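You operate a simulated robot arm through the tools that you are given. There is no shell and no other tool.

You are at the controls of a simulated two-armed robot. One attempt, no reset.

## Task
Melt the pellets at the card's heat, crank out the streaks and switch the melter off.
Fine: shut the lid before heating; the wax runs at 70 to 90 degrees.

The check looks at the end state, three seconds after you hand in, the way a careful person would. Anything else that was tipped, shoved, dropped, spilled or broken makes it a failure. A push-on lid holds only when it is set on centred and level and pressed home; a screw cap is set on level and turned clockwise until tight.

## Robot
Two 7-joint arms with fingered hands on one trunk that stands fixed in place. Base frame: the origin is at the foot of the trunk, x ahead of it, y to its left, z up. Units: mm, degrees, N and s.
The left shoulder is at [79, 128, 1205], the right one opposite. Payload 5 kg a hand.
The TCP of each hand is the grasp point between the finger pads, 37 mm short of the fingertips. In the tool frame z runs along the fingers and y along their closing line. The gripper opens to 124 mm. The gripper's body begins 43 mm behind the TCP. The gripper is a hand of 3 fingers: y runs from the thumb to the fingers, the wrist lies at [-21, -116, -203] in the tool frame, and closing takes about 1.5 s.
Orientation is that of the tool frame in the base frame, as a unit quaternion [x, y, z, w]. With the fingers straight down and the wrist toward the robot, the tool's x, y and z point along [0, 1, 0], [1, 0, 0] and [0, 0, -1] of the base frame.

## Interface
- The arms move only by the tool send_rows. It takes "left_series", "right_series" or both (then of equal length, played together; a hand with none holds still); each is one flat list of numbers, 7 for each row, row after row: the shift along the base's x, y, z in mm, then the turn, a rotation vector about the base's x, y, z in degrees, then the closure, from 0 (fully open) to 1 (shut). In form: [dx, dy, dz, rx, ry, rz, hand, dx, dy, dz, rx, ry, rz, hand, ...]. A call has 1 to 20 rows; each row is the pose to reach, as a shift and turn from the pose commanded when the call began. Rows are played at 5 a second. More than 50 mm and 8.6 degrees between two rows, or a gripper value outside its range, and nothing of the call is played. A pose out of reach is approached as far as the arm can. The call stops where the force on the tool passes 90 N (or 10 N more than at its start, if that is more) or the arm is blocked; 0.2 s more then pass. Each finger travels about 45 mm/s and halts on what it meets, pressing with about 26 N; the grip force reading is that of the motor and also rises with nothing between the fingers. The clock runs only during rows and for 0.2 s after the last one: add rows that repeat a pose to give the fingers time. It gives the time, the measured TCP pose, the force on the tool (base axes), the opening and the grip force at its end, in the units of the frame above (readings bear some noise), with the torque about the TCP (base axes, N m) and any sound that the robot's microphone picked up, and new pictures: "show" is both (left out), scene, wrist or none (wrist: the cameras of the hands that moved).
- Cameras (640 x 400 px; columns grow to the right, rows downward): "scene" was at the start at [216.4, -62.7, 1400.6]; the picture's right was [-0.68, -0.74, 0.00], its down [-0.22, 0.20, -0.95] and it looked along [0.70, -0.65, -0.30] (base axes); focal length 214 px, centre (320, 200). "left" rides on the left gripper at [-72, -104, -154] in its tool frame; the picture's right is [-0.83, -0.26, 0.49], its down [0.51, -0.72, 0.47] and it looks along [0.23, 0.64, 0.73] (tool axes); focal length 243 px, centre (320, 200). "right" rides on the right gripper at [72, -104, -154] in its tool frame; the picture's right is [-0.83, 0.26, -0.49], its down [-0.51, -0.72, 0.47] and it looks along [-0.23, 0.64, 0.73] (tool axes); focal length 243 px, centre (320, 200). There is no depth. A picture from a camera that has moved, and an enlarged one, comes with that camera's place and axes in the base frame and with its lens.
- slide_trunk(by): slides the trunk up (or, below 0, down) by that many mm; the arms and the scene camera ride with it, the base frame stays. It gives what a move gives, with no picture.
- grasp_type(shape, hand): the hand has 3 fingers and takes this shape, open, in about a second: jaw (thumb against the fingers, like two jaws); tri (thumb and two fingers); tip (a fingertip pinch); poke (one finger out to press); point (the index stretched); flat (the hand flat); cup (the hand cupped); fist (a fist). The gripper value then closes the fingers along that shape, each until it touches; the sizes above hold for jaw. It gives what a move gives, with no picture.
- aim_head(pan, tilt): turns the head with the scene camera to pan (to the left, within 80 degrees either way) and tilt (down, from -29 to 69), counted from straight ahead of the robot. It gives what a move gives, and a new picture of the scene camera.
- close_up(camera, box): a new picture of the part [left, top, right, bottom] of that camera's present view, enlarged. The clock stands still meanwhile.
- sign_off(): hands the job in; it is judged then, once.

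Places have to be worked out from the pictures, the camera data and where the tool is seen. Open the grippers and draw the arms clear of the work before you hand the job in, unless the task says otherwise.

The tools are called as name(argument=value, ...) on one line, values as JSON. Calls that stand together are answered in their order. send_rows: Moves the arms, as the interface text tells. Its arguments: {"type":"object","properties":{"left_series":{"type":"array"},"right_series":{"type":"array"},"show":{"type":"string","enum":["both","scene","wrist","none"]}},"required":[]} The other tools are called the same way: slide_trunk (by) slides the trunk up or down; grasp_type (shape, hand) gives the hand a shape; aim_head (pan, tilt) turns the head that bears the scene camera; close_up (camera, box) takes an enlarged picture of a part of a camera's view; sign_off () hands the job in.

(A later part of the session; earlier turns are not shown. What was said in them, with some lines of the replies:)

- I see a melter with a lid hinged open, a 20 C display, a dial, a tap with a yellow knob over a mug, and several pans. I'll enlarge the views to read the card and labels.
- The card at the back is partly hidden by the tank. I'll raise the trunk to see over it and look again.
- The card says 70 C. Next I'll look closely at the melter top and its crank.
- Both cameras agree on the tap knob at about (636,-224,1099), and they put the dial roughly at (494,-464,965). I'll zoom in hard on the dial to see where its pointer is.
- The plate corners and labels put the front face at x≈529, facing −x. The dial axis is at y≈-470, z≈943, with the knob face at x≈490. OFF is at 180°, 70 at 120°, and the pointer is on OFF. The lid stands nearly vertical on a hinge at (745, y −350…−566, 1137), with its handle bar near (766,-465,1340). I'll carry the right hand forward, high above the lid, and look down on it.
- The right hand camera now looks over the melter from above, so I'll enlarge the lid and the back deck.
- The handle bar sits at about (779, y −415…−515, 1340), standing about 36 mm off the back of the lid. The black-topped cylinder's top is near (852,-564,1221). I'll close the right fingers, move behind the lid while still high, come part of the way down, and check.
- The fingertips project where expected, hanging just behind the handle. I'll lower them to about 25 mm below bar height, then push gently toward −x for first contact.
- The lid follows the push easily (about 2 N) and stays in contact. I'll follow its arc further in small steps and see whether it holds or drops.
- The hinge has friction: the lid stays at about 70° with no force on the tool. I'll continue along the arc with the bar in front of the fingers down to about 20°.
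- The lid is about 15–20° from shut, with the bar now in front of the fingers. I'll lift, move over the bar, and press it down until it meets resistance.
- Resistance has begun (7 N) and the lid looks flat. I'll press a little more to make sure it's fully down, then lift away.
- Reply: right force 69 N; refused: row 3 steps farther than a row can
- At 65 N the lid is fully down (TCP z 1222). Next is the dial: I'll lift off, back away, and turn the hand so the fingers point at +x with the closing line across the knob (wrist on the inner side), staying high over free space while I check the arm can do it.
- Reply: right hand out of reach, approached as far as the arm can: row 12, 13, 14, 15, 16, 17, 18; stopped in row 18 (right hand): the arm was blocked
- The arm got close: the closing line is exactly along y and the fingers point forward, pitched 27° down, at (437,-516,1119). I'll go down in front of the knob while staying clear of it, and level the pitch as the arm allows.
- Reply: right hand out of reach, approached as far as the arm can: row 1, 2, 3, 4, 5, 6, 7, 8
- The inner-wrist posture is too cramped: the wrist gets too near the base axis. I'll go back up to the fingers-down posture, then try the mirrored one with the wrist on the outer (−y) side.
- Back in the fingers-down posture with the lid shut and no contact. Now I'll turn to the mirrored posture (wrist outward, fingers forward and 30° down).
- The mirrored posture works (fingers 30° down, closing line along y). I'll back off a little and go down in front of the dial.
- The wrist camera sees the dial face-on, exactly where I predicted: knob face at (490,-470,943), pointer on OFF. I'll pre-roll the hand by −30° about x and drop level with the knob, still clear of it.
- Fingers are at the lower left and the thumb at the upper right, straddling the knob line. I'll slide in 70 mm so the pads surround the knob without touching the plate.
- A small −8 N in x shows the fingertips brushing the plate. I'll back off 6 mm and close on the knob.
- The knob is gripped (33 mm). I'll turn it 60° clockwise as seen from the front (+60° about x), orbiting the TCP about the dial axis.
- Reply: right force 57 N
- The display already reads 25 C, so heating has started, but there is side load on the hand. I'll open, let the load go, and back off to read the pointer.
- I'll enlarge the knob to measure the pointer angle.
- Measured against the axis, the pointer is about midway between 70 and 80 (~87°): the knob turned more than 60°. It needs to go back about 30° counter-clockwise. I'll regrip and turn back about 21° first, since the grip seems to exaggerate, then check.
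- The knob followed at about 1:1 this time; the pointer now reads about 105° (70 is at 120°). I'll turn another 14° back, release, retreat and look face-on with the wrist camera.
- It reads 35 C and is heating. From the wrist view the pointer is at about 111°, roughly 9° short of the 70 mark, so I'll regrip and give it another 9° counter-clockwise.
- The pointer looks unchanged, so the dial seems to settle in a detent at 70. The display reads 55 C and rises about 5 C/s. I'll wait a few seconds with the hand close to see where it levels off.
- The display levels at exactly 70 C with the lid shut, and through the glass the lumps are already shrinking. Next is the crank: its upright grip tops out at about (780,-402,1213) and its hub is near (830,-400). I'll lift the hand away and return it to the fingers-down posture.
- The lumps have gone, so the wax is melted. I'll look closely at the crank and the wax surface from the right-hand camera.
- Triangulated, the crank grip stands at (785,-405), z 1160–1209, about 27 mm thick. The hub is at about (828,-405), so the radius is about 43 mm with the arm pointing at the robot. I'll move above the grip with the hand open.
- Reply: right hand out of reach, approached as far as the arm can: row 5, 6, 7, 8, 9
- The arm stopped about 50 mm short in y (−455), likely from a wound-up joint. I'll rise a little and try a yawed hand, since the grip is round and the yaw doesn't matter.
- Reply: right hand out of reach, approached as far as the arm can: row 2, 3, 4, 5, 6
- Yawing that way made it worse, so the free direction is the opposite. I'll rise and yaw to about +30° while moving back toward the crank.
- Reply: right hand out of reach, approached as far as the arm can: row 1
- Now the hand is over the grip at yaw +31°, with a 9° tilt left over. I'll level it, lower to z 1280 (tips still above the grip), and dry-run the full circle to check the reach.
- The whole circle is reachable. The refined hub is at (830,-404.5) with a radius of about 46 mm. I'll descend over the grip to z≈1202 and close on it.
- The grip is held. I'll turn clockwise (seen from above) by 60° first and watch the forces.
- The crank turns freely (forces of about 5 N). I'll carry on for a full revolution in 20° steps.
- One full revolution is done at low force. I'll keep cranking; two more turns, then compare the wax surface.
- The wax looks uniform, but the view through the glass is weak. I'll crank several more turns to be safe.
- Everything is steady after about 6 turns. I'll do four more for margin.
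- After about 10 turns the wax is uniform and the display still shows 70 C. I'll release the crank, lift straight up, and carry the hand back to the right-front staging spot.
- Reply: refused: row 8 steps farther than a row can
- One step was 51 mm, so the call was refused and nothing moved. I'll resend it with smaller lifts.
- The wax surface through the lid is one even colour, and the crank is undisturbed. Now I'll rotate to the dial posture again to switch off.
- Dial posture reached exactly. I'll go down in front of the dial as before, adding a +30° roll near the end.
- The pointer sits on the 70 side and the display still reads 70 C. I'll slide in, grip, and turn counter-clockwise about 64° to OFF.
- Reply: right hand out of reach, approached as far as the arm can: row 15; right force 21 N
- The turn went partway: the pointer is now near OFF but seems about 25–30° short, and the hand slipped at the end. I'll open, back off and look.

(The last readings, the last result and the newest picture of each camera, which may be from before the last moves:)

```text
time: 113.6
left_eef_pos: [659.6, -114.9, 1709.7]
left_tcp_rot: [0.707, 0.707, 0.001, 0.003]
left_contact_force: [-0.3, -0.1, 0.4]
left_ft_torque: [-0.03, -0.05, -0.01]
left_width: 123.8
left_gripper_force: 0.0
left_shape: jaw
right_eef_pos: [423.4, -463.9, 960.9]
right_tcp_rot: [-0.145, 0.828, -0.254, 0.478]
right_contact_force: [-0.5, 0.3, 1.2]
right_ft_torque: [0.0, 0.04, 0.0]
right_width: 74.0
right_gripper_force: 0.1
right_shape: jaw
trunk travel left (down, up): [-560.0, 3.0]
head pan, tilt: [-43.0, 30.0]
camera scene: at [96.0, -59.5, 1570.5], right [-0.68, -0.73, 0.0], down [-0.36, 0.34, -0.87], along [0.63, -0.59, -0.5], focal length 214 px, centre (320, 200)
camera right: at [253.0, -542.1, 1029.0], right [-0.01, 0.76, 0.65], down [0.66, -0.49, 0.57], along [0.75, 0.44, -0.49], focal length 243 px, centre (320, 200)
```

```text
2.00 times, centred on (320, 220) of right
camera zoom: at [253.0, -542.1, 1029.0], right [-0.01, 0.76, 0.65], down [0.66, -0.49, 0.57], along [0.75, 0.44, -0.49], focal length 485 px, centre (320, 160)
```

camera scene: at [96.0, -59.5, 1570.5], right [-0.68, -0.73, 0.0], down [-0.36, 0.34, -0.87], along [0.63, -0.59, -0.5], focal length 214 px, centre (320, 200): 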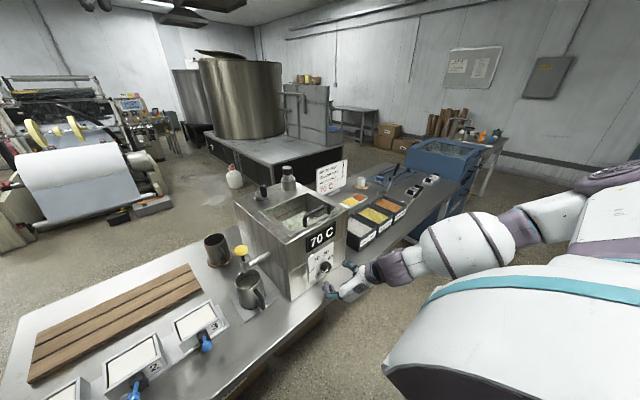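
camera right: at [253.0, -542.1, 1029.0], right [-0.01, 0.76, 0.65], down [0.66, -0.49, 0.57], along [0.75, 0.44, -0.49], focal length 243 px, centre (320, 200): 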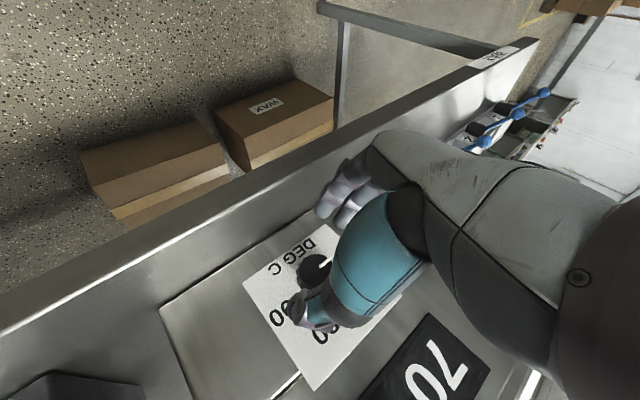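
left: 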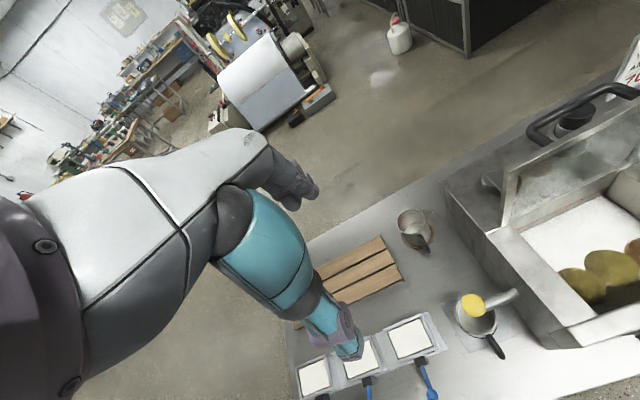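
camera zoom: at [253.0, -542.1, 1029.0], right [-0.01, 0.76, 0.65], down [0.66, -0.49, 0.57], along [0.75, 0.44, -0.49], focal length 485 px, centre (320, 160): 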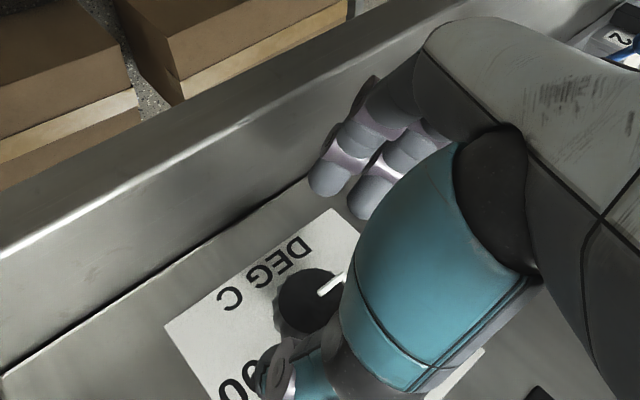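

After release the knob clicked round; the pointer looks the same as at the start, on OFF. I'll roll the hand back for a face-on look and see whether the temperature falls.

send_rows(right_series=[-10, 0, 15, 8, 0, 0, 0.4, -10, -2, 30, 16, 0, 0, 0.4, -10, -4, 42, 24, 0, 0, 0.4, -10, -5, 44, 32, 0, 0, 0.4, -10, -5, 44, 32, 0, 0, 0.4, -10, -5, 44, 32, 0, 0, 0.4, -10, -5, 44, 32, 0, 0, 0.4, -10, -5, 44, 32, 0, 0, 0.4], show="both")

close_up(camera="right", box=[200, 180, 360, 340])

close_up(camera="scene", box=[305, 225, 365, 275])

```text
time: 115.4
left_eef_pos: [665.5, -117.1, 1706.6]
left_tcp_rot: [0.707, 0.707, 0.001, 0.001]
left_contact_force: [-0.2, 0.3, -0.3]
left_ft_torque: [-0.01, -0.01, -0.02]
left_width: 123.8
left_gripper_force: 0.0
left_shape: jaw
right_eef_pos: [414.6, -469.8, 1002.6]
right_tcp_rot: [-0.008, 0.867, -0.015, 0.498]
right_contact_force: [0.4, 0.0, 0.0]
right_ft_torque: [0.03, -0.02, 0.03]
right_width: 73.8
right_gripper_force: 0.0
right_shape: jaw
trunk travel left (down, up): [-560.0, 3.0]
head pan, tilt: [-43.0, 30.0]
camera scene: at [99.0, -61.0, 1570.0], right [-0.68, -0.73, 0.0], down [-0.37, 0.34, -0.87], along [0.63, -0.59, -0.5], focal length 214 px, centre (320, 200)
camera right: at [244.3, -573.3, 1019.4], right [-0.01, 0.29, 0.96], down [0.66, -0.72, 0.23], along [0.75, 0.63, -0.19], focal length 243 px, centre (320, 200)
```

scene: 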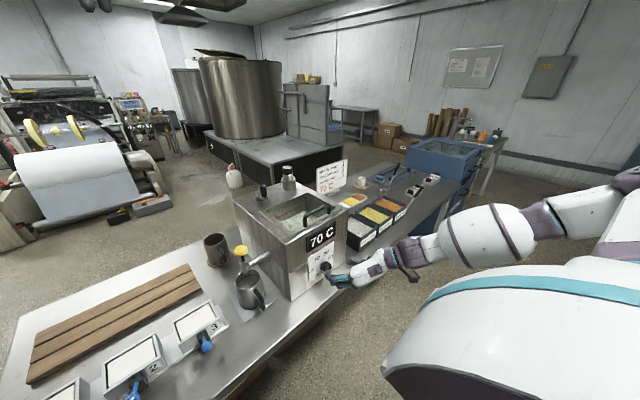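
right: 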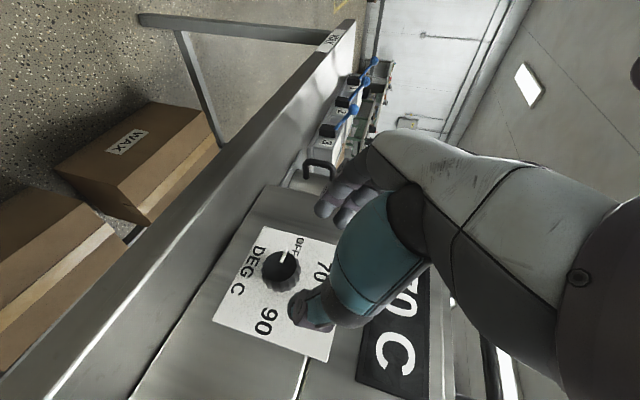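

```text
2.50 times, centred on (280, 260) of right
camera zoom: at [244.3, -573.3, 1019.4], right [-0.01, 0.29, 0.96], down [0.66, -0.72, 0.23], along [0.75, 0.63, -0.19], focal length 606 px, centre (420, 50)
```

zoom: 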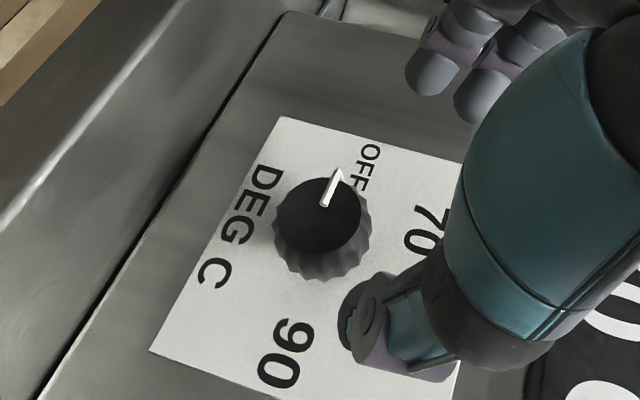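

```text
8.00 times, centred on (335, 250) of scene
camera zoom: at [99.0, -61.0, 1570.0], right [-0.68, -0.73, 0.0], down [-0.37, 0.34, -0.87], along [0.63, -0.59, -0.5], focal length 1716 px, centre (200, -200)
```

zoom: 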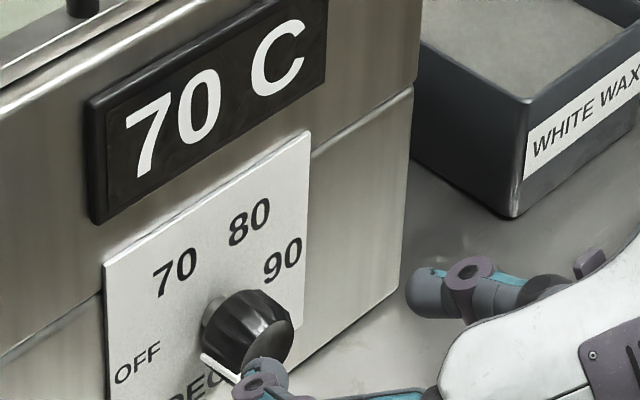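

Face-on, the pointer aims straight at OFF. I'll withdraw the right arm upward and clear, then check that the display starts to fall.

send_rows(right_series=[0, -15, 45, 0, 0, 0, 0.2, 0, -30, 90, 0, 0, 0, 0, 0, -45, 135, 0, 0, 0, 0, 0, -60, 180, 0, 0, 0, 0, 0, -75, 225, 0, 0, 0, 0, 0, -90, 270, 0, 0, 0, 0, 0, -105, 310, 0, 0, 0, 0, 0, -115, 345, 0, 0, 0, 0, 0, -120, 375, 0, 0, 0, 0, 0, -125, 391, 0, 0, 0, 0, 0, -125, 391, 0, 0, 0, 0, 0, -125, 391, 0, 0, 0, 0, 0, -125, 391, 0, 0, 0, 0], show="both")

close_up(camera="scene", box=[230, 160, 365, 290])

close_up(camera="scene", box=[310, 240, 350, 280])

close_up(camera="left", box=[420, 100, 640, 320])

```text
time: 118.2
left_eef_pos: [664.8, -117.7, 1706.2]
left_tcp_rot: [0.707, 0.707, 0.0, 0.0]
left_contact_force: [0.2, 0.8, -0.8]
left_ft_torque: [-0.02, 0.01, -0.05]
left_width: 123.8
left_gripper_force: 0.0
left_shape: jaw
right_eef_pos: [413.9, -595.0, 1393.6]
right_tcp_rot: [-0.007, 0.867, -0.015, 0.499]
right_contact_force: [-0.6, -0.3, 0.3]
right_ft_torque: [-0.01, 0.0, -0.03]
right_width: 123.8
right_gripper_force: 0.0
right_shape: jaw
trunk travel left (down, up): [-560.0, 3.0]
head pan, tilt: [-43.0, 30.0]
camera scene: at [99.3, -61.1, 1570.0], right [-0.68, -0.73, 0.0], down [-0.37, 0.34, -0.87], along [0.63, -0.59, -0.5], focal length 214 px, centre (320, 200)
camera right: at [244.2, -698.6, 1410.0], right [-0.01, 0.29, 0.96], down [0.66, -0.72, 0.23], along [0.75, 0.63, -0.19], focal length 243 px, centre (320, 200)
```

scene: 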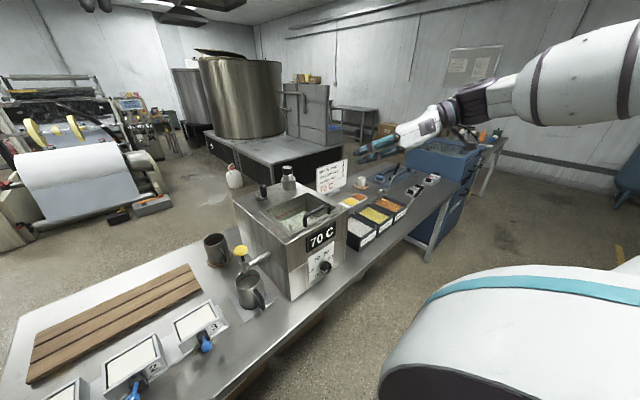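
right: 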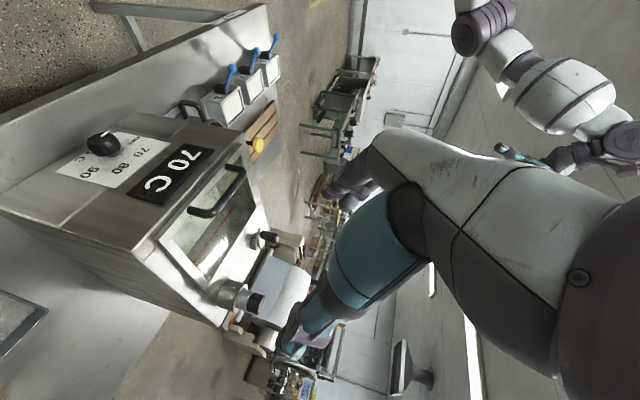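

```text
3.08 times, centred on (298, 225) of scene
camera zoom: at [99.3, -61.1, 1570.0], right [-0.68, -0.73, 0.0], down [-0.37, 0.34, -0.87], along [0.63, -0.59, -0.5], focal length 660 px, centre (389, 123)
```

zoom: 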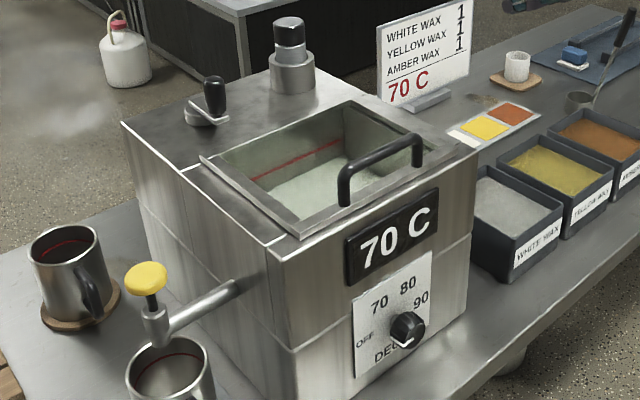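

```text
10.00 times, centred on (330, 260) of scene
camera zoom: at [99.3, -61.1, 1570.0], right [-0.68, -0.73, 0.0], down [-0.37, 0.34, -0.87], along [0.63, -0.59, -0.5], focal length 2145 px, centre (220, -400)
```

zoom: 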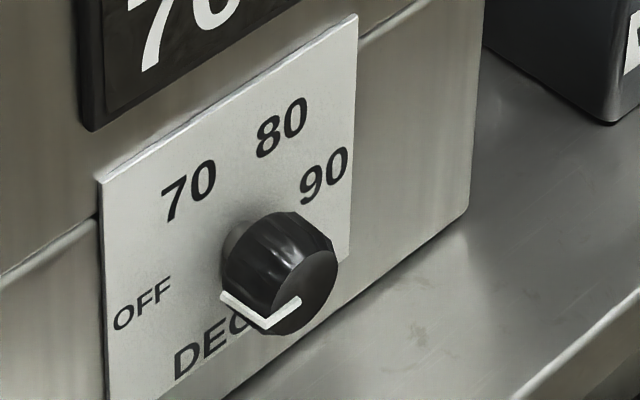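

```text
1.82 times, centred on (530, 210) of left
camera zoom: at [560.9, -190.8, 1858.8], right [-0.26, -0.83, -0.49], down [-0.72, 0.51, -0.47], along [0.64, 0.23, -0.73], focal length 441 px, centre (-62, 182)
```

zoom: 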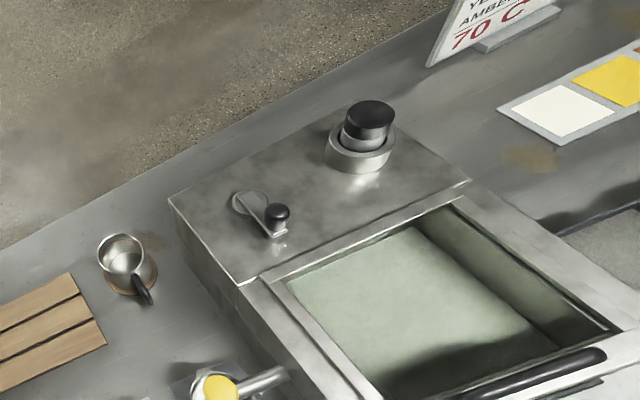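

The pointer matches its starting OFF position and everything else on the table is undisturbed. I'll wait several seconds with the arm clear to see whether the temperature starts to fall.

send_rows(right_series=[0, 0, 30, 0, 0, 0, 0, 0, 0, 60, 0, 0, 0, 0, 0, 0, 60, 0, 0, 0, 0, 0, 0, 60, 0, 0, 0, 0, 0, 0, 60, 0, 0, 0, 0, 0, 0, 60, 0, 0, 0, 0, 0, 0, 60, 0, 0, 0, 0, 0, 0, 60, 0, 0, 0, 0, 0, 0, 60, 0, 0, 0, 0, 0, 0, 60, 0, 0, 0, 0, 0, 0, 60, 0, 0, 0, 0, 0, 0, 60, 0, 0, 0, 0, 0, 0, 60, 0, 0, 0, 0, 0, 0, 60, 0, 0, 0, 0, 0, 0, 60, 0, 0, 0, 0, 0, 0, 60, 0, 0, 0, 0, 0, 0, 60, 0, 0, 0, 0, 0, 0, 60, 0, 0, 0, 0, 0, 0, 60, 0, 0, 0, 0, 0, 0, 60, 0, 0, 0, 0], show="none")

send_rows(right_series=[0, 0, 0, 0, 0, 0, 0, 0, 0, 0, 0, 0, 0, 0, 0, 0, 0, 0, 0, 0, 0, 0, 0, 0, 0, 0, 0, 0, 0, 0, 0, 0, 0, 0, 0, 0, 0, 0, 0, 0, 0, 0, 0, 0, 0, 0, 0, 0, 0, 0, 0, 0, 0, 0, 0, 0, 0, 0, 0, 0, 0, 0, 0, 0, 0, 0, 0, 0, 0, 0, 0, 0, 0, 0, 0, 0, 0, 0, 0, 0, 0, 0, 0, 0, 0, 0, 0, 0, 0, 0, 0, 0, 0, 0, 0, 0, 0, 0, 0, 0, 0, 0, 0, 0, 0, 0, 0, 0, 0, 0, 0, 0, 0, 0, 0, 0, 0, 0, 0, 0, 0, 0, 0, 0, 0, 0, 0, 0, 0, 0, 0, 0, 0, 0, 0, 0, 0, 0, 0, 0], show="scene")

close_up(camera="scene", box=[300, 215, 360, 285])

```text
time: 122.4
left_eef_pos: [665.6, -117.3, 1706.6]
left_tcp_rot: [0.707, 0.707, 0.0, 0.0]
left_contact_force: [-0.1, 0.1, -0.3]
left_ft_torque: [-0.01, -0.01, 0.0]
left_width: 123.8
left_gripper_force: 0.1
left_shape: jaw
right_eef_pos: [413.8, -596.3, 1452.3]
right_tcp_rot: [-0.007, 0.867, -0.015, 0.499]
right_contact_force: [-0.3, -0.5, 0.2]
right_ft_torque: [0.01, -0.01, 0.04]
right_width: 123.7
right_gripper_force: 0.0
right_shape: jaw
trunk travel left (down, up): [-560.0, 3.0]
head pan, tilt: [-43.0, 30.0]
```

```text
time: 126.6
left_eef_pos: [665.7, -117.6, 1706.2]
left_tcp_rot: [0.707, 0.707, 0.0, 0.001]
left_contact_force: [0.8, -0.1, -0.6]
left_ft_torque: [0.01, -0.03, 0.0]
left_width: 123.7
left_gripper_force: 0.1
left_shape: jaw
right_eef_pos: [413.4, -596.1, 1454.2]
right_tcp_rot: [-0.008, 0.867, -0.014, 0.499]
right_contact_force: [-0.9, -0.1, -0.1]
right_ft_torque: [-0.02, 0.0, -0.01]
right_width: 123.6
right_gripper_force: 0.1
right_shape: jaw
trunk travel left (down, up): [-560.0, 3.0]
head pan, tilt: [-43.0, 30.0]
camera scene: at [99.4, -61.2, 1570.0], right [-0.68, -0.73, 0.0], down [-0.37, 0.34, -0.87], along [0.63, -0.59, -0.5], focal length 214 px, centre (320, 200)
```

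scene: 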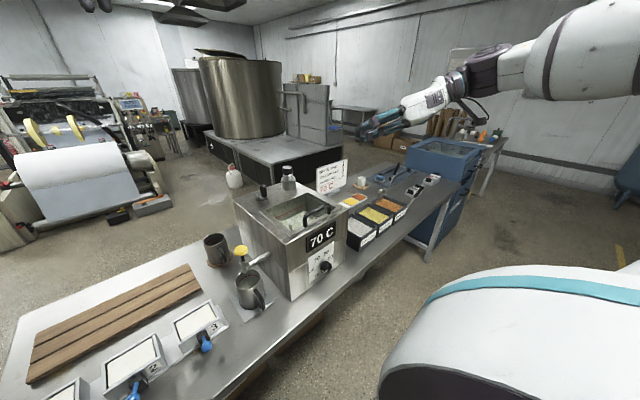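

```text
5.71 times, centred on (330, 250) of scene
camera zoom: at [99.4, -61.2, 1570.0], right [-0.68, -0.73, 0.0], down [-0.37, 0.34, -0.87], along [0.63, -0.59, -0.5], focal length 1226 px, centre (263, -86)
```

zoom: 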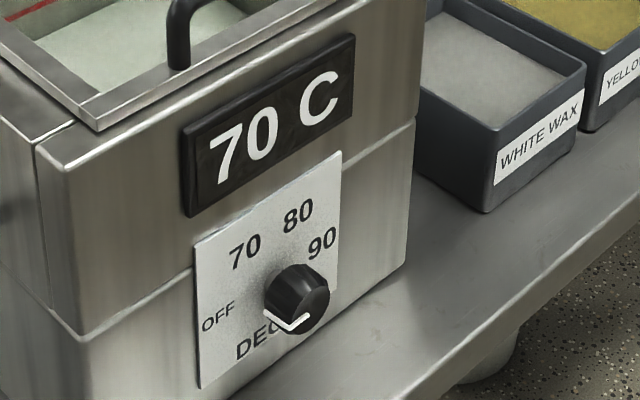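

The display holds at 70 C, so cooling is slow; it also held at 25 C while the dial was between marks. To be sure of OFF, I'll take the same dial close-up I took at the start and compare.

close_up(camera="scene", box=[305, 240, 353, 285])

close_up(camera="scene", box=[315, 255, 335, 275])

close_up(camera="right", box=[40, 90, 160, 210])

```text
8.89 times, centred on (329, 262) of scene
camera zoom: at [99.4, -61.2, 1570.0], right [-0.68, -0.73, 0.0], down [-0.37, 0.34, -0.87], along [0.63, -0.59, -0.5], focal length 1906 px, centre (240, -356)
```

zoom: 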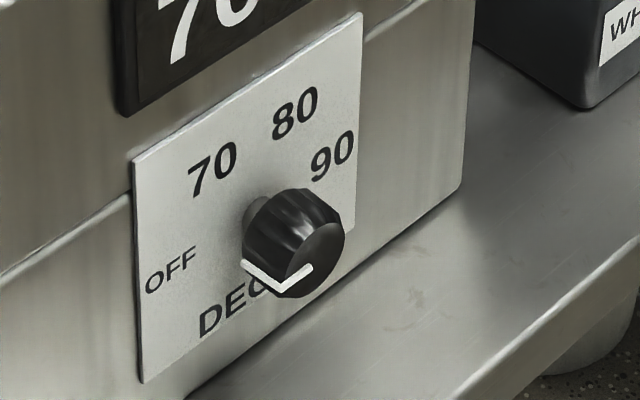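

```text
16.00 times, centred on (325, 265) of scene
camera zoom: at [99.4, -61.2, 1570.0], right [-0.68, -0.73, 0.0], down [-0.37, 0.34, -0.87], along [0.63, -0.59, -0.5], focal length 3432 px, centre (240, -840)
```

zoom: 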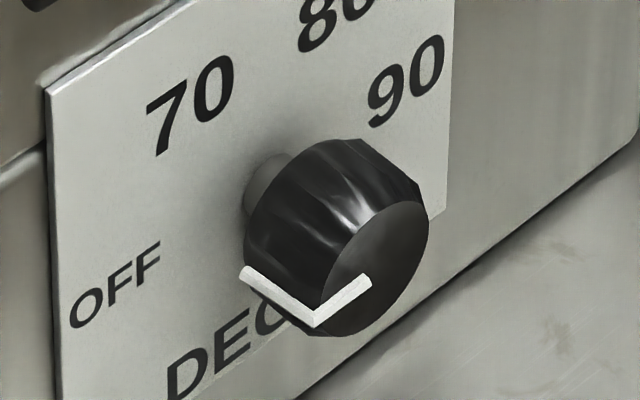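

```text
3.33 times, centred on (100, 150) of right
camera zoom: at [244.1, -699.6, 1470.6], right [-0.01, 0.29, 0.96], down [0.66, -0.72, 0.23], along [0.75, 0.63, -0.19], focal length 809 px, centre (1053, 367)
```

zoom: 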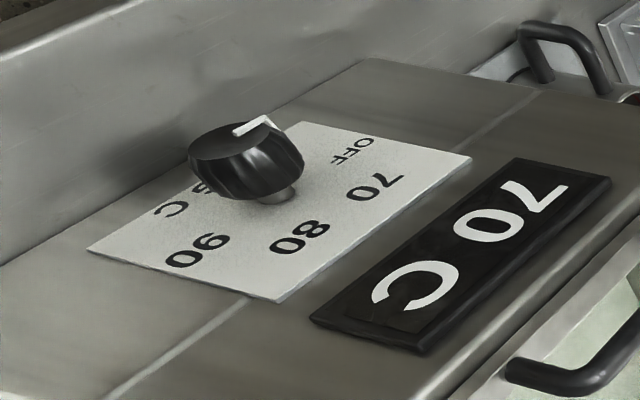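

In the same crop the pointer is identical to the starting OFF position. One last close look at the wax surface for streaks before handing in.

close_up(camera="left", box=[550, 200, 640, 290])

close_up(camera="scene", box=[265, 185, 345, 245])

close_up(camera="right", box=[140, 110, 290, 300])

```text
4.44 times, centred on (595, 245) of left
camera zoom: at [561.1, -190.8, 1858.8], right [-0.26, -0.83, -0.49], down [-0.72, 0.51, -0.47], along [0.64, 0.23, -0.73], focal length 1078 px, centre (-902, 0)
```

zoom: 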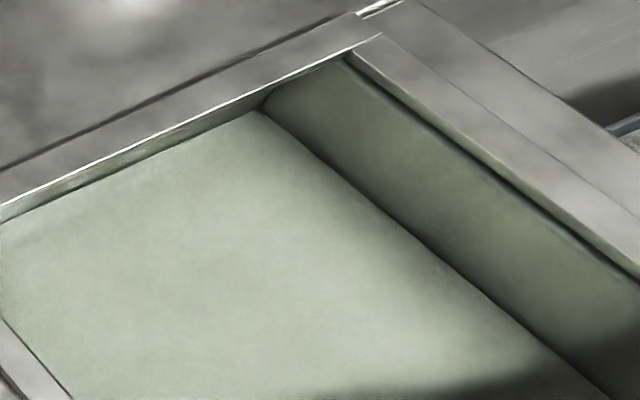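

```text
6.67 times, centred on (305, 215) of scene
camera zoom: at [99.4, -61.2, 1570.0], right [-0.68, -0.73, 0.0], down [-0.37, 0.34, -0.87], along [0.63, -0.59, -0.5], focal length 1430 px, centre (420, 100)
```

zoom: 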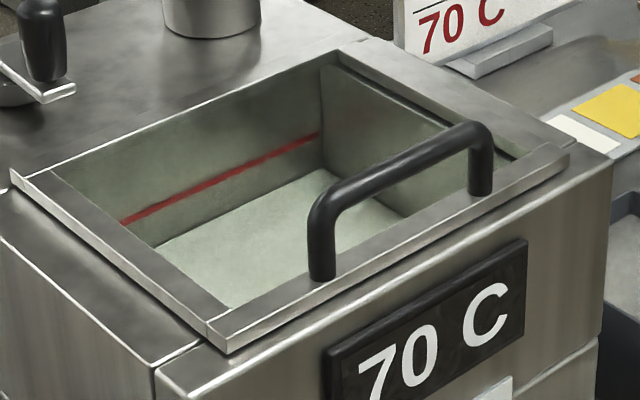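

```text
2.11 times, centred on (215, 205) of right
camera zoom: at [244.1, -699.6, 1470.6], right [-0.01, 0.29, 0.96], down [0.66, -0.72, 0.23], along [0.75, 0.63, -0.19], focal length 511 px, centre (541, 190)
```

zoom: 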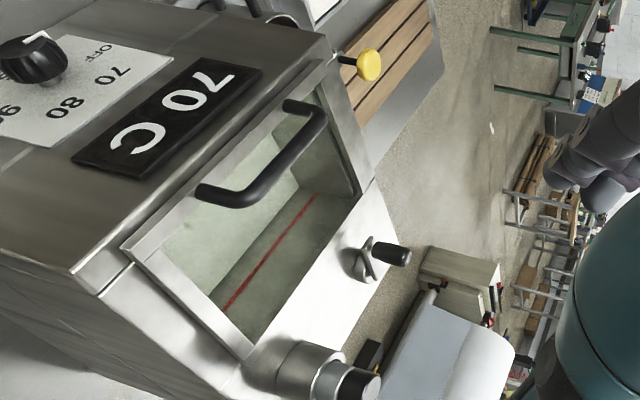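

The surface looks even from two views, but I want a closer look near the front of the tank.

close_up(camera="right", box=[195, 150, 315, 270])

close_up(camera="left", box=[560, 220, 640, 340])

```text
3.33 times, centred on (255, 210) of right
camera zoom: at [244.1, -699.6, 1470.6], right [-0.01, 0.29, 0.96], down [0.66, -0.72, 0.23], along [0.75, 0.63, -0.19], focal length 809 px, centre (537, 167)
```

zoom: 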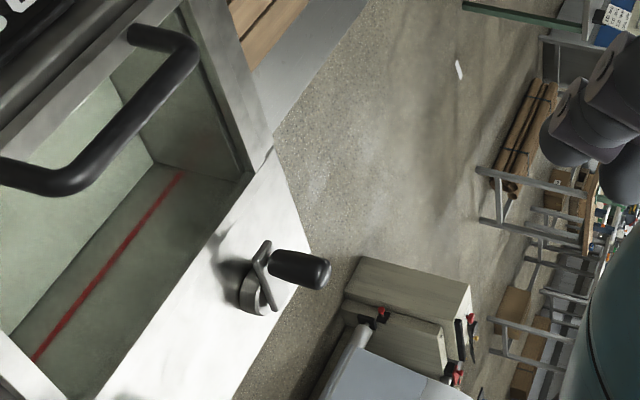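

```text
3.33 times, centred on (600, 280) of left
camera zoom: at [561.1, -190.8, 1858.8], right [-0.26, -0.83, -0.49], down [-0.72, 0.51, -0.47], along [0.64, 0.23, -0.73], focal length 809 px, centre (-613, -67)
```

zoom: 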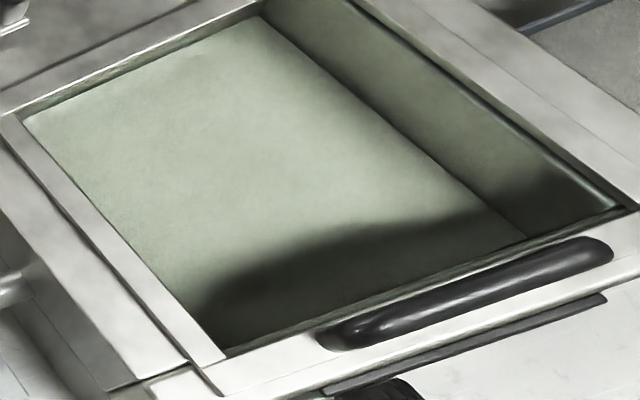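

The wax is even, with no lumps or streaks visible. The lid is shut, the dial is on OFF, both hands are open and clear, and nothing else has moved, so I'm handing in.

sign_off()

```text
The job is handed in.
```

The pellets are melted at the card's 70 C, the wax is cranked and the melter is off. I've handed the job in but haven't seen a verdict.

- **Lid:** I shut it before heating and pressed it down until it stopped moving (about 65 N).
- **Heat:** The dial first went past 70, to about halfway between 70 and 80, and I turned it back. The display had only reached 25 C by then. It later levelled off at 70 C, and the lumps melted away.
- **Crank:** I gave it about ten full clockwise turns. The wax looks one even colour through the glass, but that view is dim. The front of the tank was in shadow from one camera, so I can't fully rule out a faint streak there.
- **Switched off:** The pointer matches its starting OFF position in the same close-up. The display still read 70 C about 14 seconds later, so I have no falling temperature to confirm it.

Both hands are open and clear of the work. I didn't touch the tap, and the mugs, pans, wax bins and card look undisturbed.
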